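You operate a simulated robot arm through the tools that you are given. There is no shell and no other tool. Be economical: measure what you need, move in short steps, check, and stop when the job is done.

Carry out the task below with a simulated two-armed robot. There is one attempt and no reset: what you move stays moved.

## Task
On the top of the long bench, fold the blue towel in half and then in half again.

The check looks at the end state, three seconds after you hand in, the way a careful person would. Anything else that was tipped, shoved, dropped, spilled or broken makes it a failure. Flat cloth is picked up by pressing the open fingertips on it (5 to 10 N) and closing them slowly along it; thin cloth reads only 2 to 8 mm in the jaws.

## Robot
Two 7-joint arms with two-finger parallel grippers on one trunk, on a base that drives. Base frame: it is fixed to the floor where the robot stands at the start and does not move with it; the origin is under the middle of the robot, x ahead of it, y to its left, z up. Readings come in mm, rad, newtons and seconds.
The left shoulder is at the start at [70, 163, 1095], the right one opposite. Places, roughly: top of the long bench [700, 700, 800]. Payload 3.43 kg a hand.
The TCP of each hand is the grasp point between the finger pads, 34 mm short of the fingertips. In the tool frame z runs along the fingers and y along their closing line. Largest opening 128 mm; finger width 24, thickness 12; the body of the gripper, 48 by 130 mm, starts 96 mm behind the TCP.
Orientation is that of the tool frame in the base frame, as [roll, pitch, yaw] about the fixed x, y, z axes, in that order (R = Rz(yaw) Ry(pitch) Rx(roll)). With the fingers straight down and closing along the base's y, the tool's x points along the base's -x, its y along +y and its z along -z.

## Interface
- The arms move only by the tool step_arm. It takes "left_plan", "right_plan" or both (then of equal length, played together; a hand with none holds still); each is text: rows parted by semicolons, each of 7 numbers parted by spaces: the shift along the tool's x, y, z in units of 400 mm (1.0 is 400 mm), then the turn, a rotation vector about the tool's x, y, z in units of 180 degrees (1.0 is 180 degrees), then the finger opening in m, from 0 to 0.128. In form: dx dy dz ax ay az grip; .... A call has 1 to 12 rows; each row is the pose to reach, as a shift and turn from the pose commanded when the call began, along the tool's axes at that moment. A call with a number of a shift or a turn outside -1 to 1 is refused whole. Each row takes 0.2 s and may step no farther than 50 mm and 0.15 rad from the row before; otherwise, or with a gripper value out of range, the whole call is refused. A pose out of reach is approached as far as the arm can. The call stops where the force on the tool passes 40 N (or 10 N more than at its start, if that is more) or the arm is blocked; 0.2 s more then pass. The fingers move at their own pace (about 153 mm/s each) and stop on an object; they squeeze with about 27 N. The grip force told is the motor's: it shows also when the fingers shut on nothing. Time passes only in rows, and 0.2 s behind the last, so rows that repeat a pose let the fingers close. The reply holds the time, the measured pose of the TCP, the force on the tool along the base axes, the opening and the grip force, in the units named above and with some noise.
- Cameras (640 x 400 px; columns grow to the right, rows downward): "scene" is now at [131.9, -7, 1325.1]; the picture's right is [-0.13, -0.99, 0.00], its down [-0.64, 0.09, -0.76] and it looks along [0.76, -0.10, -0.64] (base axes); focal length 214 px, centre (320, 200). "left" rides on the left gripper at [76, 11, -160] in its tool frame; the picture's right is [-0.15, 0.99, 0.00], its down [-0.88, -0.13, -0.46] and it looks along [-0.45, -0.07, 0.89] (tool axes); focal length 234 px, centre (320, 200). "right" rides on the right gripper at [76, -11, -160] in its tool frame; the picture's right is [0.15, 0.99, 0.00], its down [-0.88, 0.13, -0.46] and it looks along [-0.45, 0.07, 0.89] (tool axes); focal length 234 px, centre (320, 200). There is no depth. A picture from a camera that has moved, and an enlarged one, comes with that camera's place and axes in the base frame and with its lens. The place of the scene camera against the robot may be out by one fixed shift of up to 12 mm in any direction.
- camera(camera): a new picture of that camera. It takes no simulated time.
- lift_body(by): slides the trunk up (or, below 0, down) by that many mm; the arms and the scene camera ride with it, the base frame stays. It gives what a move gives, with no picture.
- steer(legs): drives the robot by 1 to 6 legs, each [ahead, left, turn to the left] in mm, mm and rad, along the robot's own axes; the way and the turn of a leg run together, so that a leg with both is an arc; at most 1500 mm and 3.142 rad a leg. The arms and the cameras ride along, it lands a little off, and it stops where it bumps. It gives what a move gives.
- turn_head(pan, tilt): turns the head with the scene camera to pan (to the left, within 1.501 rad either way) and tilt (down, from -0.506 to 1.204), counted from straight ahead of the robot. It gives what a move gives.
- enlarge(camera, box): a new picture of the part [left, top, right, bottom] of that camera's present view, enlarged. It takes no simulated time.
- sign_off(): hands the job in; it is judged then, once.

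Work in short steps. Places have to be worked out from the pictures, the camera data and where the tool is seen: move nearer, look again, correct. Check each grasp and each placing, and mend what went wrong. You have 120 turns and 100 pictures in all, those below and enlarged ones among them. Open the grippers and draw the arms clear of the work before you hand the job in, unless the task says otherwise; then end with one line.

The tools are called after ">>>" as name(argument=value, ...) on one line, values as JSON. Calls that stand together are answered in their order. step_arm: Moves the arms, as the interface text tells. Its arguments: {"type":"object","properties":{"left_plan":{"type":"string"},"right_plan":{"type":"string"}},"required":[]} The other tools are called the same way: lift_body (by) slides the trunk up or down; steer (legs) drives the base; turn_head (pan, tilt) turns the head that bears the scene camera; camera (camera) takes a picture; enlarge (camera, box) takes an enlarged picture of a part of a camera's view; sign_off () hands the job in.

At the start:

```text
time_s: 0.0
left_tool_pos: [607.9, 263.0, 1031.0]
left_tcp_rot: [3.141, 0.001, 3.142]
left_ft_force: [0.4, -0.5, -1.0]
left_opening: 127.7
left_grip_force: 0.0
right_tool_pos: [489.7, -176.7, 1008.5]
right_tcp_rot: [3.141, -0.001, -3.141]
right_ft_force: [-0.9, 0.6, 0.2]
right_opening: 128.1
right_grip_force: 0.1
trunk travel left (down, up): [-575.0, 365.0]
robot x, y, heading: [2.7, 4.4, 0.002]
head pan, tilt: [-0.134, 0.7]
```

scene: 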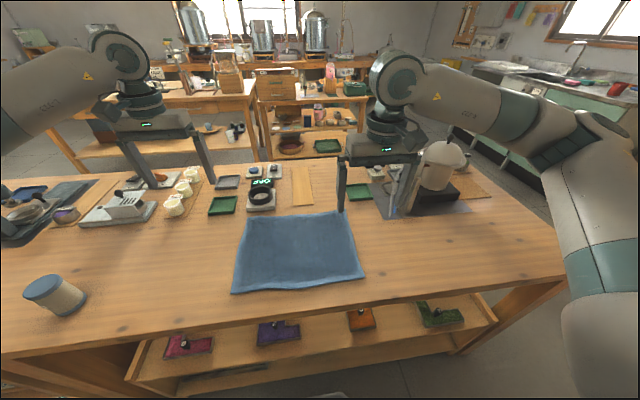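
right: 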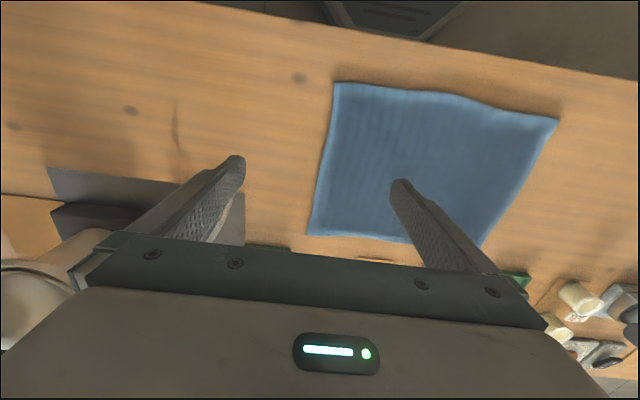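
left: 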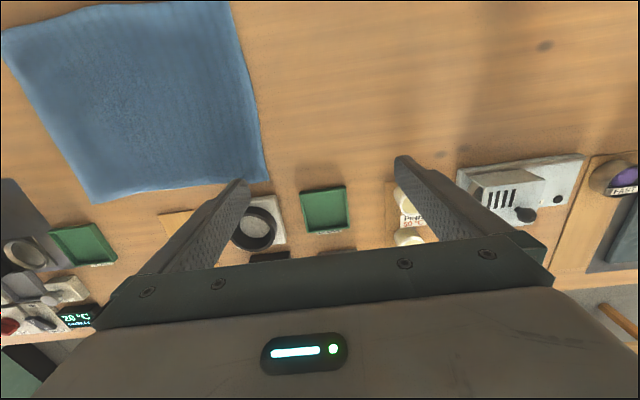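

The wrist and scene views agree if the bench top is near z≈805. That puts the towel at about x 413–675, y −165 to 175. I'll move both hands above the near corners at z≈880 with the fingers part-closed.

>>> step_arm(left_plan="0.0646 -0.0357 0.0539 0 0 0 0.05; 0.1292 -0.0714 0.1078 0 0 0 0.05; 0.1938 -0.1071 0.1617 0 0 0 0.05; 0.2584 -0.1428 0.2156 0 0 0 0.05; 0.323 -0.1785 0.2695 0 0 0 0.05; 0.3876 -0.2142 0.3234 0 0 0 0.05; 0.452 -0.25 0.3775 0 0 0 0.05", right_plan="0.0224 0.0103 0.0459 0 0 0 0.05; 0.0448 0.0206 0.0918 0 0 0 0.05; 0.0672 0.0309 0.1377 0 0 0 0.05; 0.0896 0.0412 0.1836 0 0 0 0.05; 0.112 0.0515 0.2295 0 0 0 0.05; 0.1344 0.0618 0.2754 0 0 0 0.05; 0.157 0.072 0.321 0 0 0 0.05")

>>> camera(camera="scene")

>>> camera(camera="right")

>>> camera(camera="left")

```text
time_s: 1.6
left_tool_pos: [429.5, 165.5, 877.3]
left_tcp_rot: [-3.141, -0.001, -3.14]
left_ft_force: [-0.1, -0.2, 0.1]
left_opening: 49.9
left_grip_force: 0.1
right_tool_pos: [426.6, -148.9, 879.0]
right_tcp_rot: [3.141, -0.001, -3.141]
right_ft_force: [1.0, -0.5, 0.9]
right_opening: 50.4
right_grip_force: 0.1
trunk travel left (down, up): [-575.0, 365.0]
robot x, y, heading: [-2.4, 0.7, 0.003]
head pan, tilt: [-0.134, 0.7]
```

```text
96 pictures are left
camera scene: at [132.1, -7.4, 1325.2], right [-0.13, -0.99, 0.0], down [-0.64, 0.09, -0.76], along [0.76, -0.1, -0.64], focal length 214 px, centre (320, 200)
```

scene: 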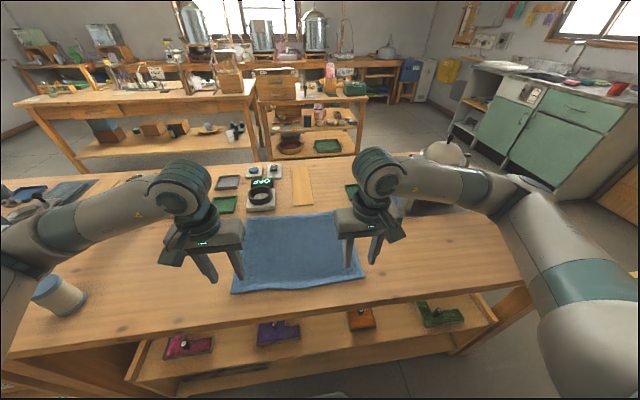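

```text
95 pictures are left
camera right: at [352.4, -158.6, 1039.1], right [-0.15, 0.99, 0.0], down [0.88, 0.13, 0.46], along [0.45, 0.07, -0.89], focal length 234 px, centre (320, 200)
```

right: 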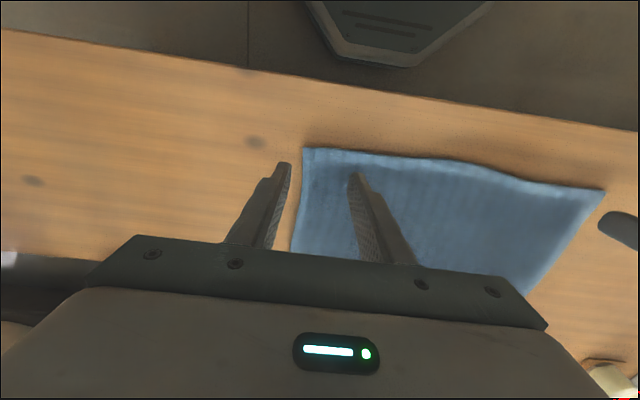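

```text
94 pictures are left
camera left: at [354.4, 177.2, 1036.7], right [0.15, 0.99, 0.0], down [0.88, -0.13, 0.46], along [0.45, -0.07, -0.89], focal length 234 px, centre (320, 200)
```

left: 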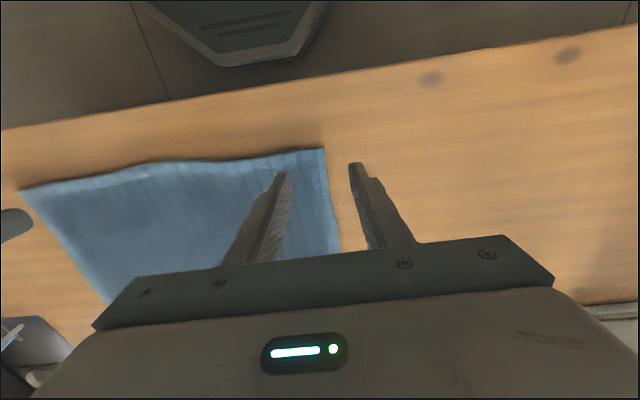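

Triangulating again gives a bench top at z≈800 and near corners at about [417,−166] and [417,172]. I'll line up just inside each corner with a 30 mm opening and come down to just above the cloth.

>>> step_arm(left_plan="0 -0.046 0.044 0 0 0 0.03; 0 -0.046 0.088 0 0 0 0.03; 0 -0.046 0.088 0 0 0 0.03", right_plan="-0.0085 0.0175 0.046 0 0 0 0.03; -0.0085 0.0175 0.0925 0 0 0 0.03; -0.0085 0.0175 0.0925 0 0 0 0.03")

>>> camera(camera="right")

>>> camera(camera="left")

```text
time_s: 2.4
left_tool_pos: [429.5, 146.0, 843.3]
left_tcp_rot: [3.142, -0.001, -3.141]
left_ft_force: [-0.2, 0.7, -0.2]
left_opening: 30.0
left_grip_force: 0.2
right_tool_pos: [430.2, -142.0, 842.4]
right_tcp_rot: [3.141, 0.0, 3.141]
right_ft_force: [-0.3, -0.2, -0.8]
right_opening: 29.9
right_grip_force: 0.1
trunk travel left (down, up): [-575.0, 365.0]
robot x, y, heading: [3.5, -3.1, 0.002]
head pan, tilt: [-0.134, 0.7]
```

```text
93 pictures are left
camera right: at [355.3, -152.4, 1003.0], right [-0.15, 0.99, 0.0], down [0.88, 0.13, 0.46], along [0.45, 0.07, -0.89], focal length 234 px, centre (320, 200)
```

right: 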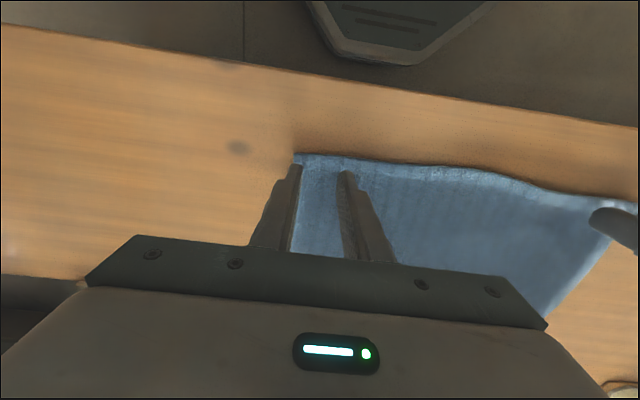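

```text
92 pictures are left
camera left: at [354.0, 159.1, 1002.2], right [0.15, 0.99, 0.0], down [0.88, -0.13, 0.46], along [0.45, -0.07, -0.89], focal length 234 px, centre (320, 200)
```

left: 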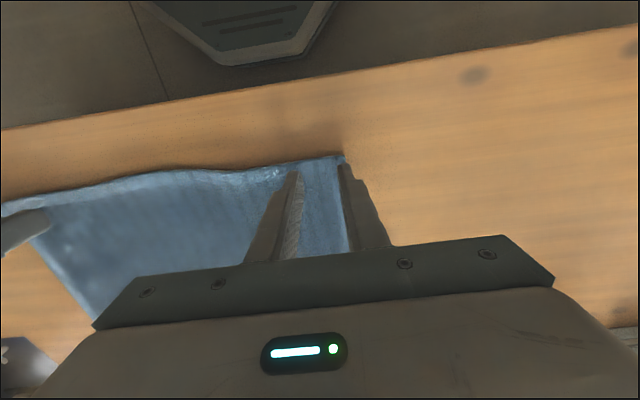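

The outer fingers sit right on the side edges. I'll shift inward 6 mm and go down 7 mm to feel for contact.

>>> step_arm(left_plan="0 -0.015 0.0 0 0 0 0.03; 0 -0.015 0.01 0 0 0 0.03; 0 -0.015 0.0175 0 0 0 0.03; 0 -0.015 0.0175 0 0 0 0.03", right_plan="0 0.015 0.0 0 0 0 0.03; 0 0.015 0.01 0 0 0 0.03; 0 0.015 0.0175 0 0 0 0.03; 0 0.015 0.0175 0 0 0 0.03")

```text
time_s: 3.4
left_tool_pos: [427.5, 139.0, 838.5]
left_tcp_rot: [-3.141, 0.002, -3.141]
left_ft_force: [0.3, 0.6, 0.7]
left_opening: 29.8
left_grip_force: 0.0
right_tool_pos: [430.3, -134.1, 836.8]
right_tcp_rot: [-3.14, 0.002, 3.14]
right_ft_force: [-0.8, -6.0, 21.4]
right_opening: 29.9
right_grip_force: 0.0
trunk travel left (down, up): [-575.0, 365.0]
robot x, y, heading: [-4.0, -1.8, -0.0]
head pan, tilt: [-0.134, 0.7]
```

The right hand already presses with 21 N at z≈837, and the left has not touched yet. I'll ease the right up slightly and lower the left.

>>> step_arm(left_plan="0 0 0.0025 0 0 0 0.03; 0 0 0.005 0 0 0 0.03; 0 0 0.005 0 0 0 0.03", right_plan="0 0 -0.0015 0 0 0 0.03; 0 0 -0.003 0 0 0 0.03; 0 0 -0.003 0 0 0 0.03")

```text
time_s: 4.2
left_tool_pos: [426.2, 139.5, 837.5]
left_tcp_rot: [-3.141, 0.002, -3.139]
left_ft_force: [1.9, 1.4, 12.4]
left_opening: 29.7
left_grip_force: 0.0
right_tool_pos: [429.7, -134.3, 836.8]
right_tcp_rot: [3.141, 0.001, -3.14]
right_ft_force: [0.7, -5.9, 18.1]
right_opening: 29.7
right_grip_force: 0.0
trunk travel left (down, up): [-575.0, 365.0]
robot x, y, heading: [-0.0, -1.1, -0.002]
head pan, tilt: [-0.134, 0.7]
```

Contact stiffness is about 3 N/mm. I'll back both hands off to about 8 N, then close slowly.

>>> step_arm(left_plan="0 0 -0.0035 0 0 0 0.03; 0 0 -0.0035 0 0 0 0.026; 0 0 -0.0035 0 0 0 0.022; 0 0 -0.0035 0 0 0 0.018; 0 0 -0.0035 0 0 0 0.014; 0 0 -0.0035 0 0 0 0.01; 0 0 -0.0035 0 0 0 0.006; 0 0 -0.0035 0 0 0 0.003; 0 0 -0.0035 0 0 0 0; 0 0 -0.0035 0 0 0 0", right_plan="0 0 -0.0085 0 0 0 0.03; 0 0 -0.0085 0 0 0 0.026; 0 0 -0.0085 0 0 0 0.022; 0 0 -0.0085 0 0 0 0.018; 0 0 -0.0085 0 0 0 0.014; 0 0 -0.0085 0 0 0 0.01; 0 0 -0.0085 0 0 0 0.006; 0 0 -0.0085 0 0 0 0.003; 0 0 -0.0085 0 0 0 0; 0 0 -0.0085 0 0 0 0")

>>> camera(camera="right")

>>> camera(camera="left")

```text
time_s: 6.4
left_tool_pos: [428.4, 139.5, 837.8]
left_tcp_rot: [3.141, 0.001, -3.141]
left_ft_force: [-0.5, -0.6, 3.5]
left_opening: 4.1
left_grip_force: 27.2
right_tool_pos: [430.8, -134.8, 839.5]
right_tcp_rot: [3.141, -0.001, -3.141]
right_ft_force: [0.6, 0.2, -0.1]
right_opening: 0.1
right_grip_force: 27.4
trunk travel left (down, up): [-575.0, 365.0]
robot x, y, heading: [0.8, 4.4, 0.002]
head pan, tilt: [-0.134, 0.7]
```

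```text
91 pictures are left
camera right: at [356.1, -144.9, 998.9], right [-0.15, 0.99, 0.0], down [0.88, 0.13, 0.46], along [0.45, 0.07, -0.89], focal length 234 px, centre (320, 200)
```

right: 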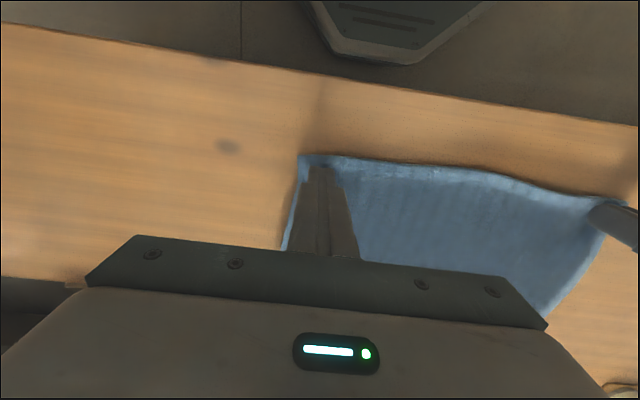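

```text
90 pictures are left
camera left: at [352.6, 152.0, 997.1], right [0.15, 0.99, 0.0], down [0.88, -0.13, 0.46], along [0.45, -0.07, -0.89], focal length 234 px, centre (320, 200)
```

left: 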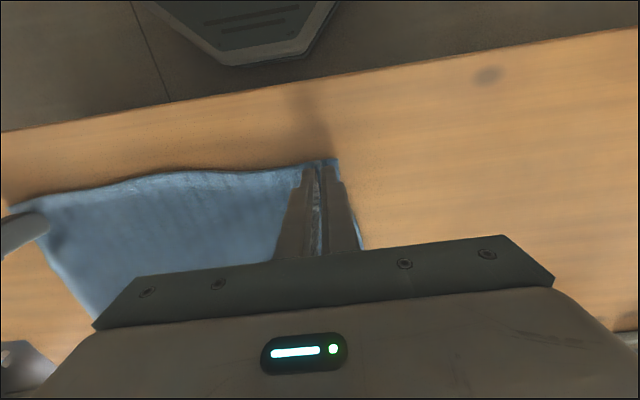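

The left hand holds cloth (4.1 mm), but the right closed on nothing. I'll reopen the right hand and press a bit harder, keeping the left still.

>>> step_arm(right_plan="0 0 -0.01 0 0 0 0.03; 0 0 -0.01 0 0 0 0.03; 0 0 0.0 0 0 0 0.03; 0 0 0.005 0 0 0 0.03; 0 0 0.005 0 0 0 0.03")

```text
time_s: 7.6
left_tool_pos: [427.9, 139.7, 836.9]
left_tcp_rot: [-3.141, 0.0, -3.141]
left_ft_force: [1.1, -0.1, 2.3]
left_opening: 3.8
left_grip_force: 27.1
right_tool_pos: [430.8, -135.8, 837.0]
right_tcp_rot: [-3.141, 0.0, 3.141]
right_ft_force: [-1.7, 0.3, 4.1]
right_opening: 29.7
right_grip_force: 0.0
trunk travel left (down, up): [-575.0, 365.0]
robot x, y, heading: [1.6, -2.5, 0.001]
head pan, tilt: [-0.134, 0.7]
```

Only 4 N there, so I'll press 2 mm further (about 10 N) and close slowly.

>>> step_arm(right_plan="0 0 0.005 0 0 0 0.03; 0 0 0.005 0 0 0 0.026; 0 0 0.005 0 0 0 0.022; 0 0 0.005 0 0 0 0.018; 0 0 0.005 0 0 0 0.014; 0 0 0.005 0 0 0 0.01; 0 0 0.005 0 0 0 0.006; 0 0 0.005 0 0 0 0.003; 0 0 0.005 0 0 0 0; 0 0 0.005 0 0 0 0")

```text
time_s: 9.8
left_tool_pos: [426.5, 140.7, 839.4]
left_tcp_rot: [-3.139, 0.002, 3.141]
left_ft_force: [-0.6, -7.4, 1.7]
left_opening: 4.0
left_grip_force: 26.7
right_tool_pos: [430.3, -135.2, 838.1]
right_tcp_rot: [-3.141, 0.002, -3.14]
right_ft_force: [1.4, 8.6, 29.7]
right_opening: 5.2
right_grip_force: 26.8
trunk travel left (down, up): [-575.0, 365.0]
robot x, y, heading: [3.2, 0.5, -0.002]
head pan, tilt: [-0.134, 0.7]
```

Both hands hold cloth (4.0 and 5.2 mm). I'll lift 40 mm, easing inward slightly to release the tension, and check.

>>> step_arm(left_plan="0 -0.006 -0.03 0 0 0 0; 0 -0.012 -0.06 0 0 0 0; -0.02 -0.012 -0.1 0 0 0 0; -0.02 -0.012 -0.1 0 0 0 0", right_plan="0 0.006 -0.03 0 0 0 0; 0 0.012 -0.06 0 0 0 0; -0.02 0.012 -0.1 0 0 0 0; -0.02 0.012 -0.1 0 0 0 0")

>>> camera(camera="scene")

>>> camera(camera="right")

>>> camera(camera="left")

```text
time_s: 10.8
left_tool_pos: [434.6, 136.2, 877.9]
left_tcp_rot: [-3.14, 0.001, 3.14]
left_ft_force: [-1.0, 0.8, -0.1]
left_opening: 3.8
left_grip_force: 27.3
right_tool_pos: [439.5, -129.0, 875.8]
right_tcp_rot: [-3.141, 0.0, 3.141]
right_ft_force: [0.1, 0.2, -0.7]
right_opening: 4.5
right_grip_force: 27.0
trunk travel left (down, up): [-575.0, 365.0]
robot x, y, heading: [-3.2, -2.3, -0.001]
head pan, tilt: [-0.134, 0.7]
```

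```text
89 pictures are left
camera scene: at [131.7, -6.8, 1325.1], right [-0.13, -0.99, 0.0], down [-0.64, 0.09, -0.76], along [0.76, -0.1, -0.64], focal length 214 px, centre (320, 200)
```

scene: 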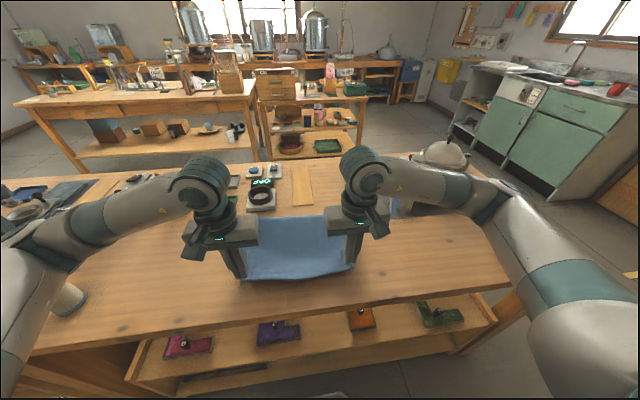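

```text
88 pictures are left
camera right: at [365.0, -138.8, 1036.2], right [-0.15, 0.99, 0.0], down [0.88, 0.13, 0.45], along [0.45, 0.07, -0.89], focal length 234 px, centre (320, 200)
```

right: 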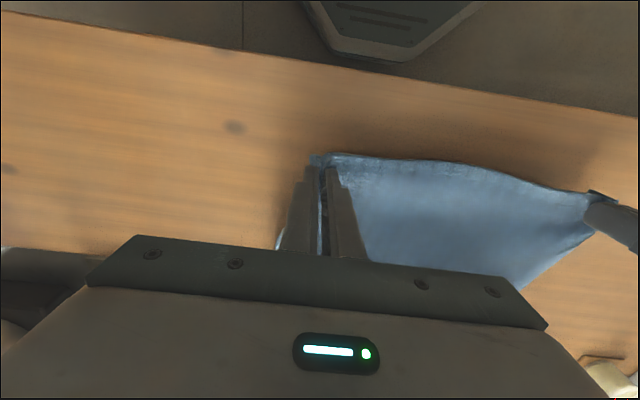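

```text
87 pictures are left
camera left: at [359.1, 147.9, 1037.7], right [0.15, 0.99, 0.0], down [0.88, -0.13, 0.46], along [0.45, -0.07, -0.89], focal length 234 px, centre (320, 200)
```

left: 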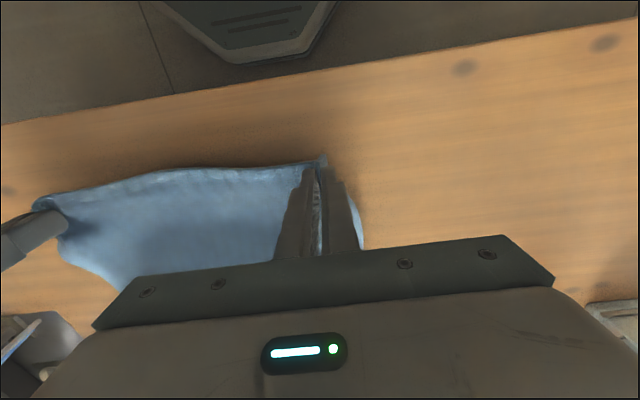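

The near edge is lifted cleanly. Now I'll carry both corners over in an arc toward the far edge, tilting the fingers a bit with the fold and stopping about 40 mm above the bench.

>>> step_arm(left_plan="-0.0625 0 -0.05 0 0 0 0; -0.125 0 -0.095 0 0.018 0 0; -0.2 0 -0.13 0 0.036 0 0; -0.275 0 -0.15 0 0.054 0 0; -0.35 0 -0.15 0 0.072 0 0; -0.425 0.01 -0.13 0 0.09 0 0; -0.4875 0.01 -0.095 0 0.108 0 0; -0.5375 0.01 -0.05 0 0.127 0 0; -0.575 0.01 0 0 0.127 0 0; -0.575 0.01 0 0 0.127 0 0", right_plan="-0.0625 0 -0.05 0 0 0 0; -0.125 0 -0.095 0 0.018 0 0; -0.2 0 -0.13 0 0.036 0 0; -0.275 0 -0.15 0 0.054 0 0; -0.35 0 -0.15 0 0.072 0 0; -0.425 -0.01 -0.13 0 0.09 0 0; -0.4875 -0.01 -0.095 0 0.108 0 0; -0.5375 -0.01 -0.05 0 0.127 0 0; -0.575 -0.01 0 0 0.127 0 0; -0.575 -0.01 0 0 0.127 0 0")

>>> camera(camera="scene")

>>> camera(camera="right")

>>> camera(camera="left")

```text
time_s: 13.0
left_tool_pos: [667.5, 137.7, 877.6]
left_tcp_rot: [3.141, -0.4, 3.14]
left_ft_force: [-0.4, -5.7, -0.5]
left_opening: 3.9
left_grip_force: 27.2
right_tool_pos: [669.4, -134.5, 875.7]
right_tcp_rot: [-3.141, -0.399, 3.141]
right_ft_force: [0.0, 4.9, 0.9]
right_opening: 4.3
right_grip_force: 26.6
trunk travel left (down, up): [-575.0, 365.0]
robot x, y, heading: [0.4, -0.6, -0.001]
head pan, tilt: [-0.134, 0.7]
```

```text
86 pictures are left
camera scene: at [131.4, -6.8, 1325.2], right [-0.13, -0.99, 0.0], down [-0.64, 0.09, -0.76], along [0.76, -0.1, -0.64], focal length 214 px, centre (320, 200)
```

scene: 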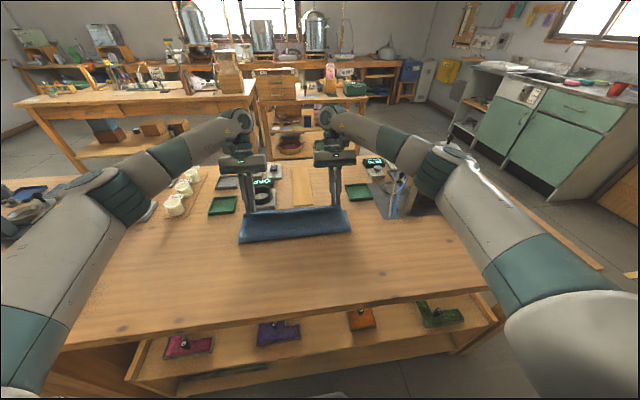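

```text
85 pictures are left
camera right: at [662.3, -144.9, 1051.7], right [-0.14, 0.99, 0.06], down [0.99, 0.13, 0.08], along [0.07, 0.07, -1.0], focal length 234 px, centre (320, 200)
```

right: 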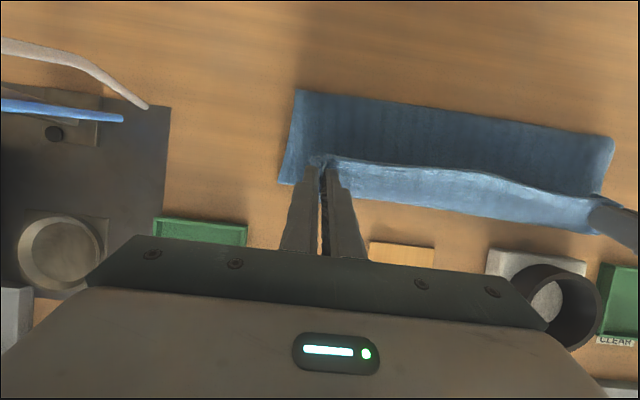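

```text
84 pictures are left
camera left: at [659.9, 150.3, 1052.9], right [0.13, 0.99, -0.06], down [0.99, -0.13, 0.08], along [0.07, -0.07, -1.0], focal length 234 px, centre (320, 200)
```

left: 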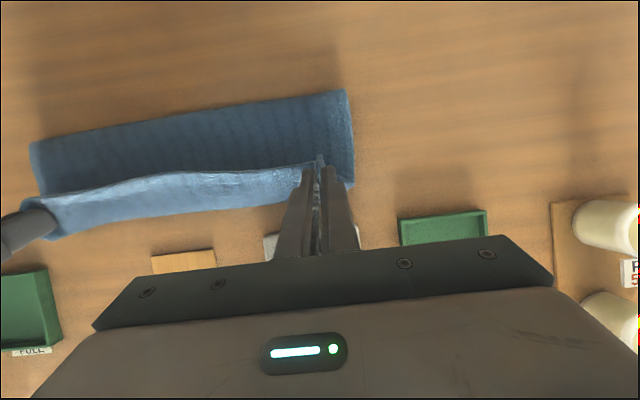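

The fold looks good: the lower far edge is at x≈668 and the grip tips at x≈655. I'll lower about 36 mm, move slightly forward, and look before releasing.

>>> step_arm(left_plan="0.0155 0 0.037 0 0 0 0; 0.03 0 0.074 0 0 0 0; 0.03 0 0.074 0 0 0 0", right_plan="0.0155 0 0.037 0 0 0 0; 0.03 0 0.074 0 0 0 0; 0.03 0 0.074 0 0 0 0")

>>> camera(camera="right")

>>> camera(camera="left")

```text
time_s: 13.8
left_tool_pos: [642.4, 137.4, 852.6]
left_tcp_rot: [3.141, -0.398, -3.141]
left_ft_force: [0.3, -4.6, -0.6]
left_opening: 3.9
left_grip_force: 26.8
right_tool_pos: [649.4, -134.3, 855.0]
right_tcp_rot: [3.14, -0.4, 3.141]
right_ft_force: [-0.6, 2.9, 0.5]
right_opening: 4.4
right_grip_force: 26.9
trunk travel left (down, up): [-575.0, 365.0]
robot x, y, heading: [0.6, -0.5, 0.001]
head pan, tilt: [-0.134, 0.7]
```

```text
83 pictures are left
camera right: at [641.1, -144.2, 1030.4], right [-0.13, 0.99, 0.06], down [0.99, 0.13, 0.08], along [0.07, 0.07, -1.0], focal length 234 px, centre (320, 200)
```

right: 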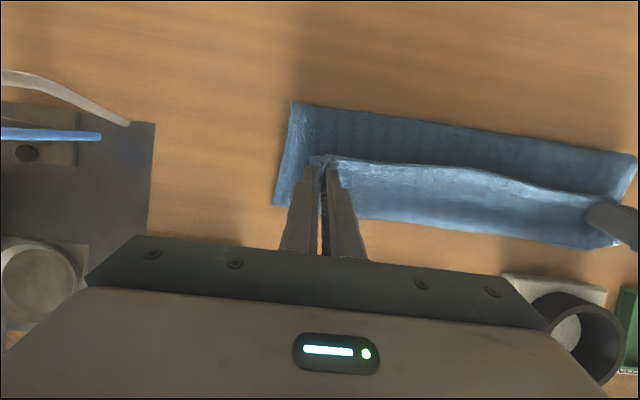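

```text
82 pictures are left
camera left: at [636.0, 149.9, 1030.1], right [0.13, 0.99, -0.06], down [0.99, -0.13, 0.08], along [0.07, -0.07, -1.0], focal length 234 px, centre (320, 200)
```

left: 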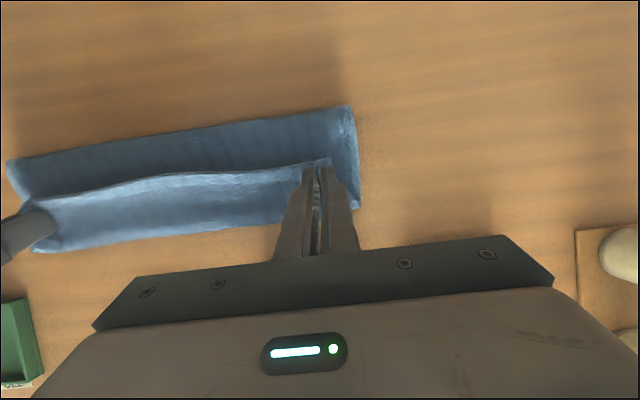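

I mixed up the tilted tool axes, so the tips ended at x≈633, 22 mm above the bench; the lower edge has not moved. I'll move forward to tip x≈660 and lower to just above the lower layer.

>>> step_arm(left_plan="-0.035 0 -0.015 0 0 0 0; -0.066 0 -0.027 0 0 0 0; -0.083 0 0.007 0 0 0 0; -0.083 0 0.007 0 0 0 0", right_plan="-0.03 0 -0.013 0 0 0 0; -0.057 0 -0.023 0 0 0 0; -0.075 0 0.012 0 0 0 0; -0.075 0 0.012 0 0 0 0")

>>> camera(camera="right")

>>> camera(camera="left")

```text
time_s: 14.8
left_tool_pos: [670.9, 138.1, 842.3]
left_tcp_rot: [3.141, -0.394, -3.141]
left_ft_force: [2.0, -3.3, 17.1]
left_opening: 3.7
left_grip_force: 26.8
right_tool_pos: [670.2, -134.8, 841.4]
right_tcp_rot: [-3.141, -0.395, 3.141]
right_ft_force: [2.5, 3.4, 14.6]
right_opening: 4.7
right_grip_force: 27.3
trunk travel left (down, up): [-575.0, 365.0]
robot x, y, heading: [-3.7, -5.3, 0.003]
head pan, tilt: [-0.134, 0.7]
```

```text
81 pictures are left
camera right: at [663.0, -144.3, 1017.6], right [-0.13, 0.99, 0.06], down [0.99, 0.13, 0.08], along [0.07, 0.07, -0.99], focal length 234 px, centre (320, 200)
```

right: 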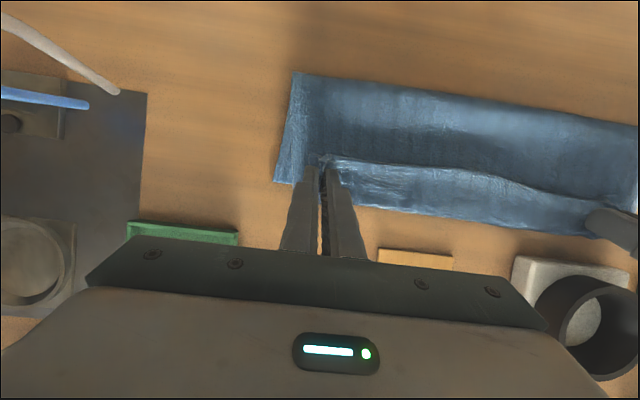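

```text
80 pictures are left
camera left: at [662.9, 149.3, 1018.7], right [0.13, 0.99, -0.06], down [0.99, -0.13, 0.08], along [0.07, -0.07, -0.99], focal length 234 px, centre (320, 200)
```

left: 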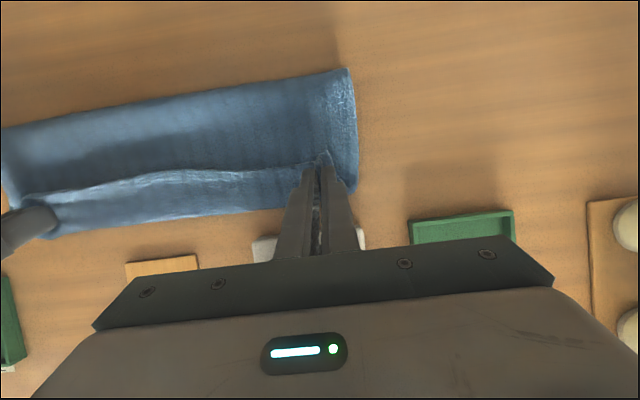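

Seen from above, the held edge is curled back (edge at x≈642, loop out to ≈680), because the jaws kept their orientation. I'll lift it and move back a bit, then look before releasing from a small height so the curl can fall open.

>>> step_arm(left_plan="0.04 0 -0.04 0 0 0 0; 0.106 0 -0.058 0 0 0 0; 0.106 0 -0.058 0 0 0 0; 0.106 0 -0.058 0 0 0 0", right_plan="0.04 0 -0.04 0 0 0 0; 0.106 0 -0.058 0 0 0 0; 0.106 0 -0.058 0 0 0 0; 0.106 0 -0.058 0 0 0 0")

>>> camera(camera="right")

>>> enlarge(camera="scene", box=[200, 150, 400, 275])

```text
time_s: 15.8
left_tool_pos: [641.7, 139.5, 876.6]
left_tcp_rot: [3.142, -0.397, -3.141]
left_ft_force: [0.2, -5.7, 0.8]
left_opening: 3.6
left_grip_force: 26.5
right_tool_pos: [642.3, -136.2, 875.5]
right_tcp_rot: [-3.141, -0.397, -3.14]
right_ft_force: [-0.3, 5.4, -0.1]
right_opening: 4.5
right_grip_force: 27.0
trunk travel left (down, up): [-575.0, 365.0]
robot x, y, heading: [-0.2, -3.1, -0.001]
head pan, tilt: [-0.134, 0.7]
```

```text
79 pictures are left
camera right: at [634.6, -144.8, 1051.7], right [-0.13, 0.99, 0.06], down [0.99, 0.13, 0.08], along [0.07, 0.07, -1.0], focal length 234 px, centre (320, 200)
```

right: 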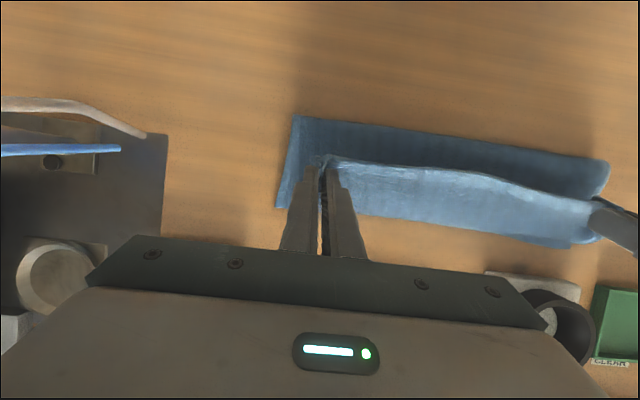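

```text
3.20 times, centred on (300, 212) of scene
camera zoom: at [131.1, -7.1, 1325.2], right [-0.13, -0.99, 0.0], down [-0.64, 0.09, -0.76], along [0.76, -0.1, -0.64], focal length 686 px, centre (384, 160)
```

zoom: 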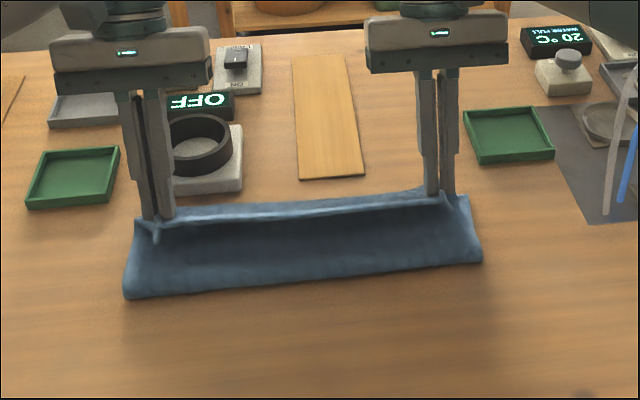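

The sheet rises from the fold up to the jaws. I'll release here and look.

>>> step_arm(left_plan="0 0 0 0 0 0 0.04; 0 0 0 0 0 0 0.04; 0 0 -0.05 0 0 0 0.04; 0 0 -0.15 0 0 0 0.04; 0 0 -0.25 0 0 0 0.04", right_plan="0 0 0 0 0 0 0.04; 0 0 0 0 0 0 0.04; 0 0 -0.05 0 0 0 0.04; 0 0 -0.15 0 0 0 0.04; 0 0 -0.25 0 0 0 0.04")

>>> camera(camera="right")

>>> enlarge(camera="scene", box=[200, 150, 400, 275])

```text
time_s: 17.0
left_tool_pos: [678.6, 139.5, 968.4]
left_tcp_rot: [-3.141, -0.398, 3.141]
left_ft_force: [0.9, 0.4, -0.1]
left_opening: 39.9
left_grip_force: 0.0
right_tool_pos: [679.5, -137.9, 966.1]
right_tcp_rot: [-3.141, -0.398, -3.14]
right_ft_force: [-0.7, -0.3, 0.5]
right_opening: 39.9
right_grip_force: 0.0
trunk travel left (down, up): [-575.0, 365.0]
robot x, y, heading: [-2.7, -1.3, -0.004]
head pan, tilt: [-0.134, 0.7]
```

```text
77 pictures are left
camera right: at [673.3, -147.4, 1142.1], right [-0.14, 0.99, 0.06], down [0.99, 0.13, 0.08], along [0.07, 0.07, -1.0], focal length 234 px, centre (320, 200)
```

right: 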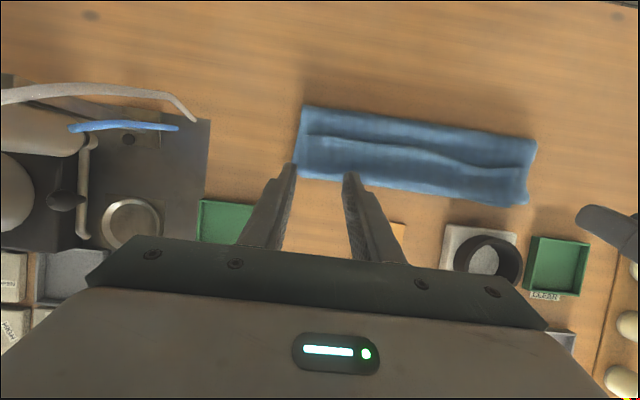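

```text
3.20 times, centred on (300, 212) of scene
camera zoom: at [130.7, -7.2, 1325.1], right [-0.13, -0.99, 0.0], down [-0.64, 0.09, -0.77], along [0.76, -0.1, -0.64], focal length 686 px, centre (384, 160)
```

zoom: 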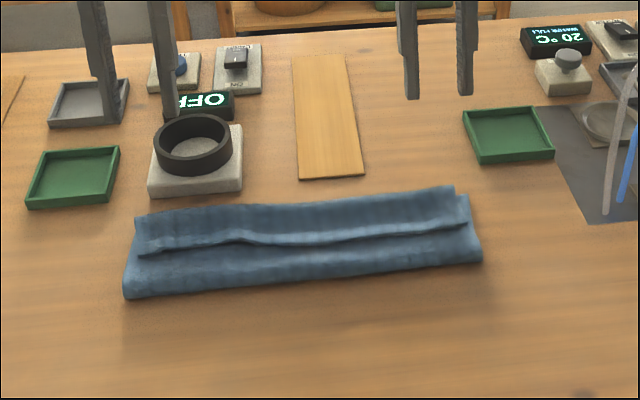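

The last third of the top layer has turned back on itself: the flap edge is at x≈608 and faces the robot. I'll pull that flap back toward the robot to open the towel, then fold from far edge to near, where the hands can rotate with the cloth. First I'll straighten the hands above the flap corners.

>>> step_arm(left_plan="0.0115 0.007 0.0677 0 -0.032 0 0.03; 0.023 0.0145 0.1355 0 -0.064 0 0.03; 0.0345 0.022 0.203 0 -0.096 0 0.03; 0.046 0.029 0.271 0 -0.127 0 0.03; 0.046 0.029 0.271 0 -0.127 0 0.03", right_plan="0.0115 0.004 0.0677 0 -0.032 0 0.03; 0.023 0.0087 0.1355 0 -0.064 0 0.03; 0.0345 0.013 0.203 0 -0.096 0 0.03; 0.046 0.0175 0.271 0 -0.127 0 0.03; 0.046 0.0175 0.271 0 -0.127 0 0.03")

>>> camera(camera="right")

>>> camera(camera="left")

```text
time_s: 18.2
left_tool_pos: [622.3, 148.7, 876.4]
left_tcp_rot: [3.141, 0.0, -3.138]
left_ft_force: [-0.2, 0.2, 0.6]
left_opening: 30.2
left_grip_force: 0.1
right_tool_pos: [620.7, -126.4, 872.9]
right_tcp_rot: [-3.141, 0.001, -3.141]
right_ft_force: [0.0, -1.4, -0.4]
right_opening: 29.8
right_grip_force: 0.0
trunk travel left (down, up): [-575.0, 365.0]
robot x, y, heading: [1.8, -1.1, 0.0]
head pan, tilt: [-0.134, 0.7]
```

```text
75 pictures are left
camera right: at [546.3, -136.7, 1032.9], right [-0.15, 0.99, 0.0], down [0.88, 0.13, 0.46], along [0.45, 0.07, -0.89], focal length 234 px, centre (320, 200)
```

right: 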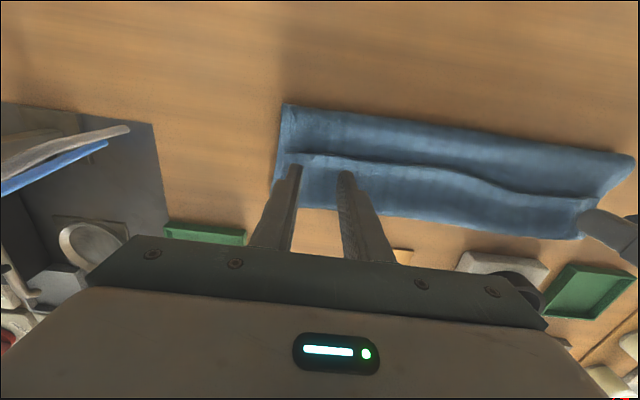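

```text
74 pictures are left
camera left: at [547.5, 160.7, 1035.2], right [0.15, 0.99, 0.0], down [0.88, -0.13, 0.46], along [0.45, -0.07, -0.89], focal length 234 px, centre (320, 200)
```

left: 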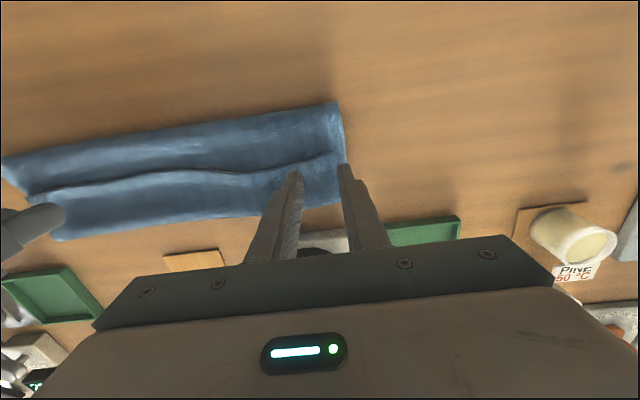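

Flap corners are at about [614,−149] and [612,160]. I'll fine-align and descend to just above the flap.

>>> step_arm(left_plan="-0.005 -0.03 0.04 0 0 0 0.03; -0.005 -0.03 0.0725 0 0 0 0.03; -0.005 -0.03 0.0775 0 0 0 0.03; -0.005 -0.03 0.0775 0 0 0 0.03", right_plan="-0.0125 0 0.035 0 0 0 0.03; -0.0125 0 0.064 0 0 0 0.03; -0.0125 0 0.069 0 0 0 0.03; -0.0125 0 0.069 0 0 0 0.03")

```text
time_s: 19.2
left_tool_pos: [623.3, 136.0, 845.9]
left_tcp_rot: [3.141, 0.0, -3.14]
left_ft_force: [0.3, 0.0, 4.0]
left_opening: 29.9
left_grip_force: 0.1
right_tool_pos: [625.2, -128.6, 848.8]
right_tcp_rot: [3.141, -0.001, 3.141]
right_ft_force: [1.3, 0.2, 0.6]
right_opening: 29.9
right_grip_force: 0.2
trunk travel left (down, up): [-575.0, 365.0]
robot x, y, heading: [-3.5, -0.2, -0.006]
head pan, tilt: [-0.134, 0.7]
```

The left presses with 4 N and the right is almost touching. I'll lower the left about 1 mm and the right 3 mm, then read again.

>>> step_arm(left_plan="0 0 0.0025 0 0 0 0.03; 0 0 0.0025 0 0 0 0.03; 0 0 0.0025 0 0 0 0.03", right_plan="0 0 0.004 0 0 0 0.03; 0 0 0.007 0 0 0 0.03; 0 0 0.007 0 0 0 0.03")

```text
time_s: 20.0
left_tool_pos: [623.0, 136.8, 844.9]
left_tcp_rot: [-3.14, 0.0, -3.141]
left_ft_force: [1.0, -3.2, 4.6]
left_opening: 30.0
left_grip_force: 0.1
right_tool_pos: [625.8, -127.4, 846.3]
right_tcp_rot: [-3.141, 0.001, -3.141]
right_ft_force: [1.4, 0.1, 3.0]
right_opening: 30.0
right_grip_force: 0.0
trunk travel left (down, up): [-575.0, 365.0]
robot x, y, heading: [2.4, -4.5, 0.0]
head pan, tilt: [-0.134, 0.7]
```

I'll press a touch more, to about 7–8 N, and close slowly.

>>> step_arm(left_plan="0 0 0.0025 0 0 0 0.03; 0 0 0.003 0 0 0 0.026; 0 0 0.003 0 0 0 0.022; 0 0 0.003 0 0 0 0.018; 0 0 0.003 0 0 0 0.014; 0 0 0.003 0 0 0 0.01; 0 0 0.003 0 0 0 0.006; 0 0 0.003 0 0 0 0.003; 0 0 0.003 0 0 0 0; 0 0 0.003 0 0 0 0", right_plan="0 0 0.0025 0 0 0 0.03; 0 0 0.005 0 0 0 0.026; 0 0 0.005 0 0 0 0.022; 0 0 0.005 0 0 0 0.018; 0 0 0.005 0 0 0 0.014; 0 0 0.005 0 0 0 0.01; 0 0 0.005 0 0 0 0.006; 0 0 0.005 0 0 0 0.003; 0 0 0.005 0 0 0 0; 0 0 0.005 0 0 0 0")

>>> camera(camera="right")

>>> camera(camera="left")

```text
time_s: 22.2
left_tool_pos: [621.8, 137.4, 843.6]
left_tcp_rot: [3.141, 0.0, 3.142]
left_ft_force: [-0.6, -4.6, 4.7]
left_opening: 3.5
left_grip_force: 27.0
right_tool_pos: [625.0, -127.4, 844.1]
right_tcp_rot: [-3.141, 0.002, 3.141]
right_ft_force: [0.0, 4.5, 6.7]
right_opening: 4.2
right_grip_force: 27.2
trunk travel left (down, up): [-575.0, 365.0]
robot x, y, heading: [1.0, 2.1, 0.003]
head pan, tilt: [-0.134, 0.7]
```

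```text
73 pictures are left
camera right: at [551.0, -136.8, 1002.9], right [-0.15, 0.99, 0.0], down [0.88, 0.13, 0.46], along [0.45, 0.07, -0.89], focal length 234 px, centre (320, 200)
```

right: 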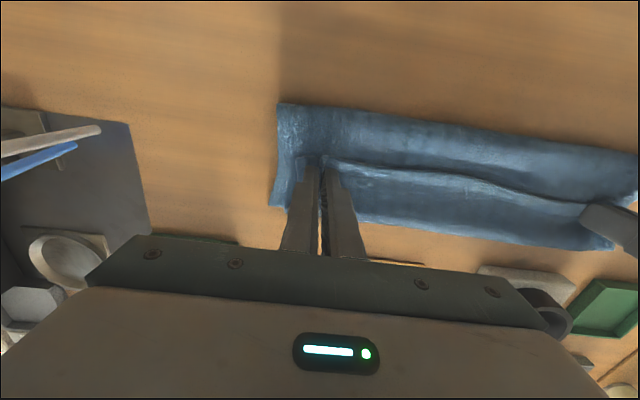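

```text
72 pictures are left
camera left: at [547.5, 149.8, 1003.1], right [0.15, 0.99, 0.0], down [0.88, -0.13, 0.46], along [0.45, -0.07, -0.89], focal length 234 px, centre (320, 200)
```

left: 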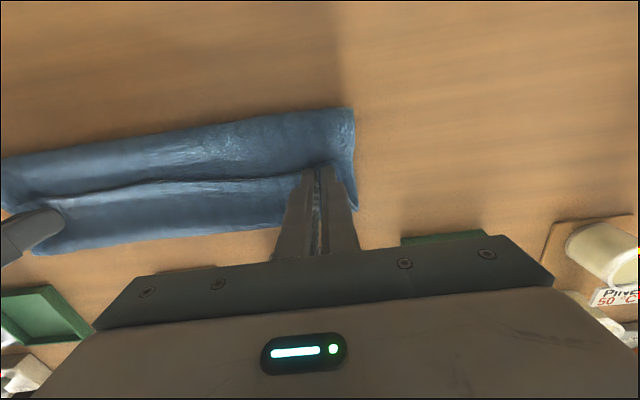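

Both hands hold a single layer (3.5 and 4.2 mm). I'll carry the flap edge back toward the robot to its starting place, which opens the towel.

>>> step_arm(left_plan="0.05 0 -0.08 0 0 0 0; 0.125 0 -0.14 0 0 0 0; 0.225 0 -0.16 0 0 0 0; 0.325 0 -0.13 0 0 0 0; 0.41 0.005 -0.08 0 0 0 0; 0.47 0.01 -0.035 0 0 0 0; 0.49 0.01 -0.01 0 0 0 0; 0.49 0.01 -0.01 0 0 0 0", right_plan="0.05 0 -0.08 0 0 0 0; 0.125 0 -0.14 0 0 0 0; 0.225 0 -0.16 0 0 0 0; 0.325 0 -0.13 0 0 0 0; 0.41 -0.005 -0.08 0 0 0 0; 0.47 -0.01 -0.035 0 0 0 0; 0.49 -0.01 -0.01 0 0 0 0; 0.49 -0.01 -0.01 0 0 0 0")

>>> camera(camera="scene")

>>> camera(camera="right")

```text
time_s: 24.0
left_tool_pos: [429.9, 139.6, 847.2]
left_tcp_rot: [-3.141, 0.0, -3.139]
left_ft_force: [-0.7, -8.7, 1.0]
left_opening: 3.8
left_grip_force: 27.6
right_tool_pos: [429.4, -129.7, 848.3]
right_tcp_rot: [-3.141, -0.001, -3.141]
right_ft_force: [0.3, 8.4, 0.3]
right_opening: 3.9
right_grip_force: 26.5
trunk travel left (down, up): [-575.0, 365.0]
robot x, y, heading: [-1.3, 0.5, 0.005]
head pan, tilt: [-0.134, 0.7]
```

```text
71 pictures are left
camera scene: at [131.8, -7.0, 1325.2], right [-0.13, -0.99, 0.0], down [-0.64, 0.09, -0.76], along [0.76, -0.1, -0.64], focal length 214 px, centre (320, 200)
```

scene: 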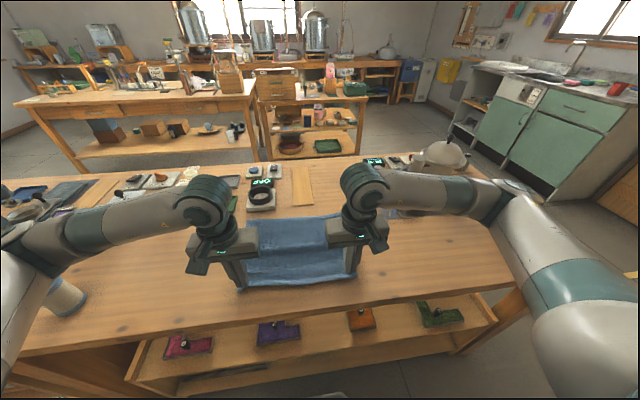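

```text
70 pictures are left
camera right: at [355.8, -139.3, 1007.7], right [-0.15, 0.99, 0.0], down [0.88, 0.13, 0.46], along [0.45, 0.07, -0.89], focal length 234 px, centre (320, 200)
```

right: 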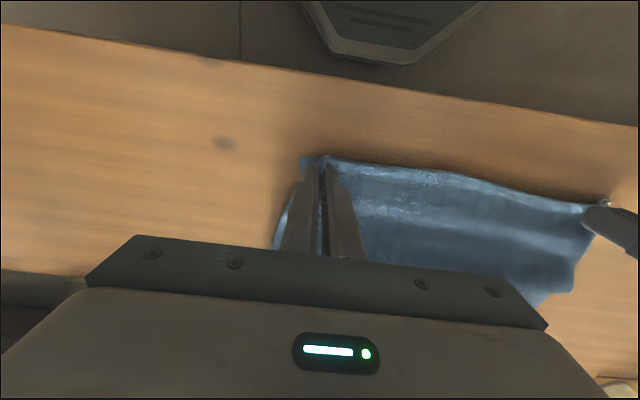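

The towel is back open. I'll lower, open, lift up and away, and look at it.

>>> step_arm(left_plan="0.01 0 0.005 0 0 0 0; 0.01 0 0.01 0 0 0 0.0; 0.01 0 0.01 0 0 0 0.03; 0.01 0 0.01 0 0 0 0.03; 0.01 0 -0.04 0 0 0 0.03; 0.01 0.08 -0.15 0 0 0 0.03; 0.01 0.18 -0.25 0 0 0 0.03; 0.01 0.28 -0.3 0 0 0 0.03", right_plan="0.01 0 0.005 0 0 0 0; 0.01 0 0.01 0 0 0 0.0; 0.01 0 0.01 0 0 0 0.03; 0.01 0 0.01 0 0 0 0.03; 0.01 0 -0.04 0 0 0 0.03; 0.01 -0.08 -0.15 0 0 0 0.03; 0.01 -0.18 -0.25 0 0 0 0.03; 0.01 -0.28 -0.3 0 0 0 0.03")

>>> enlarge(camera="scene", box=[180, 170, 420, 320])

```text
refused: row 6 steps farther than a row can; nothing moved
```

```text
2.67 times, centred on (300, 245) of scene
camera zoom: at [131.8, -7.0, 1325.2], right [-0.13, -0.99, 0.0], down [-0.64, 0.09, -0.76], along [0.76, -0.1, -0.64], focal length 572 px, centre (373, 80)
```

zoom: 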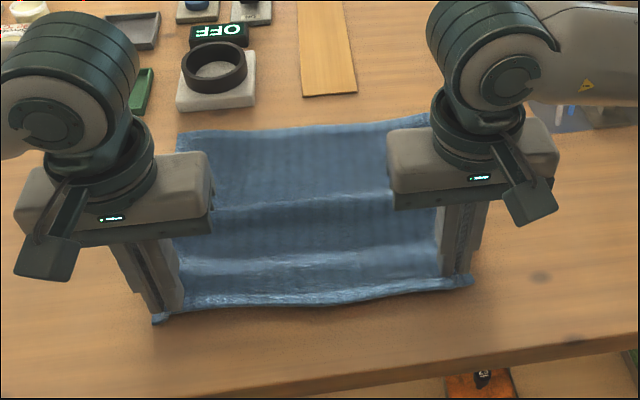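

One row was too long a step, so nothing moved. I'll repeat with shorter steps, plus a slightly firmer pull to take out the creases.

>>> step_arm(left_plan="0.015 0 0 0 0 0 0; 0.025 0 0.01 0 0 0 0.0; 0.025 0 0.01 0 0 0 0.03; 0.025 0 0.01 0 0 0 0.03; 0.025 0 -0.05 0 0 0 0.03; 0.025 0.06 -0.13 0 0 0 0.03; 0.025 0.13 -0.2 0 0 0 0.03; 0.025 0.21 -0.25 0 0 0 0.03; 0.025 0.3 -0.3 0 0 0 0.03", right_plan="0.015 0 0 0 0 0 0; 0.025 0 0.01 0 0 0 0.0; 0.025 0 0.01 0 0 0 0.03; 0.025 0 0.01 0 0 0 0.03; 0.025 0 -0.05 0 0 0 0.03; 0.025 -0.06 -0.13 0 0 0 0.03; 0.025 -0.13 -0.2 0 0 0 0.03; 0.025 -0.21 -0.25 0 0 0 0.03; 0.025 -0.3 -0.3 0 0 0 0.03")

>>> enlarge(camera="scene", box=[180, 170, 420, 320])

```text
time_s: 26.0
left_tool_pos: [412.0, 259.7, 963.6]
left_tcp_rot: [-3.141, 0.001, 3.14]
left_ft_force: [-0.9, -0.4, -0.5]
left_opening: 30.0
left_grip_force: 0.0
right_tool_pos: [420.5, -250.7, 964.8]
right_tcp_rot: [-3.141, 0.002, 3.14]
right_ft_force: [0.0, 0.1, 0.2]
right_opening: 29.9
right_grip_force: 0.0
trunk travel left (down, up): [-575.0, 365.0]
robot x, y, heading: [-0.1, 0.4, -0.003]
head pan, tilt: [-0.134, 0.7]
```

```text
2.67 times, centred on (300, 245) of scene
camera zoom: at [129.5, -6.9, 1325.4], right [-0.13, -0.99, 0.0], down [-0.64, 0.09, -0.77], along [0.76, -0.1, -0.64], focal length 572 px, centre (373, 80)
```

zoom: 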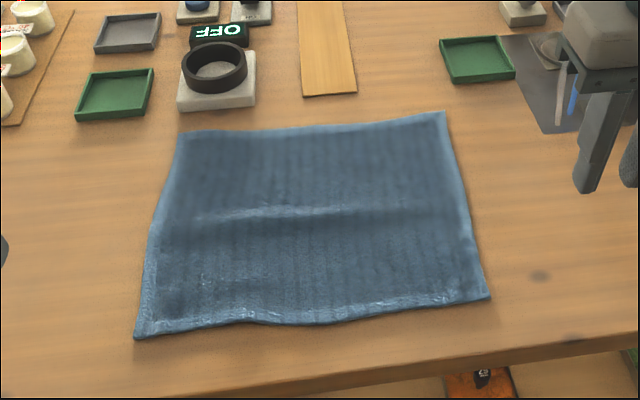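

The towel is flat again with corners at about far [678,171] and [672,−174], near [403,−157] and [408,179]. To have room for the hands to rotate near the robot, I'll back off 130 mm and raise the trunk 150 mm.

>>> steer(legs=[[-130, 0, 0]])

>>> lift_body(by=150)

```text
time_s: 27.3
left_tool_pos: [282.6, 258.0, 963.8]
left_tcp_rot: [-3.142, -0.001, 3.14]
left_ft_force: [-1.2, 0.1, -0.2]
left_opening: 30.1
left_grip_force: 0.1
right_tool_pos: [288.9, -251.3, 965.0]
right_tcp_rot: [-3.141, -0.001, 3.14]
right_ft_force: [0.2, -0.2, -0.3]
right_opening: 30.1
right_grip_force: 0.1
trunk travel left (down, up): [-575.0, 365.0]
robot x, y, heading: [-131.2, 2.3, 0.0]
head pan, tilt: [-0.134, 0.7]
```

```text
time_s: 29.0
left_tool_pos: [283.4, 258.3, 1112.2]
left_tcp_rot: [-3.141, 0.0, 3.141]
left_ft_force: [-0.6, -0.4, -0.6]
left_opening: 30.0
left_grip_force: 0.1
right_tool_pos: [290.7, -250.8, 1114.6]
right_tcp_rot: [-3.142, -0.001, 3.14]
right_ft_force: [0.0, -0.2, 0.6]
right_opening: 30.1
right_grip_force: 0.1
trunk travel left (down, up): [-725.0, 215.0]
robot x, y, heading: [-134.7, -2.7, -0.001]
head pan, tilt: [-0.134, 0.7]
```

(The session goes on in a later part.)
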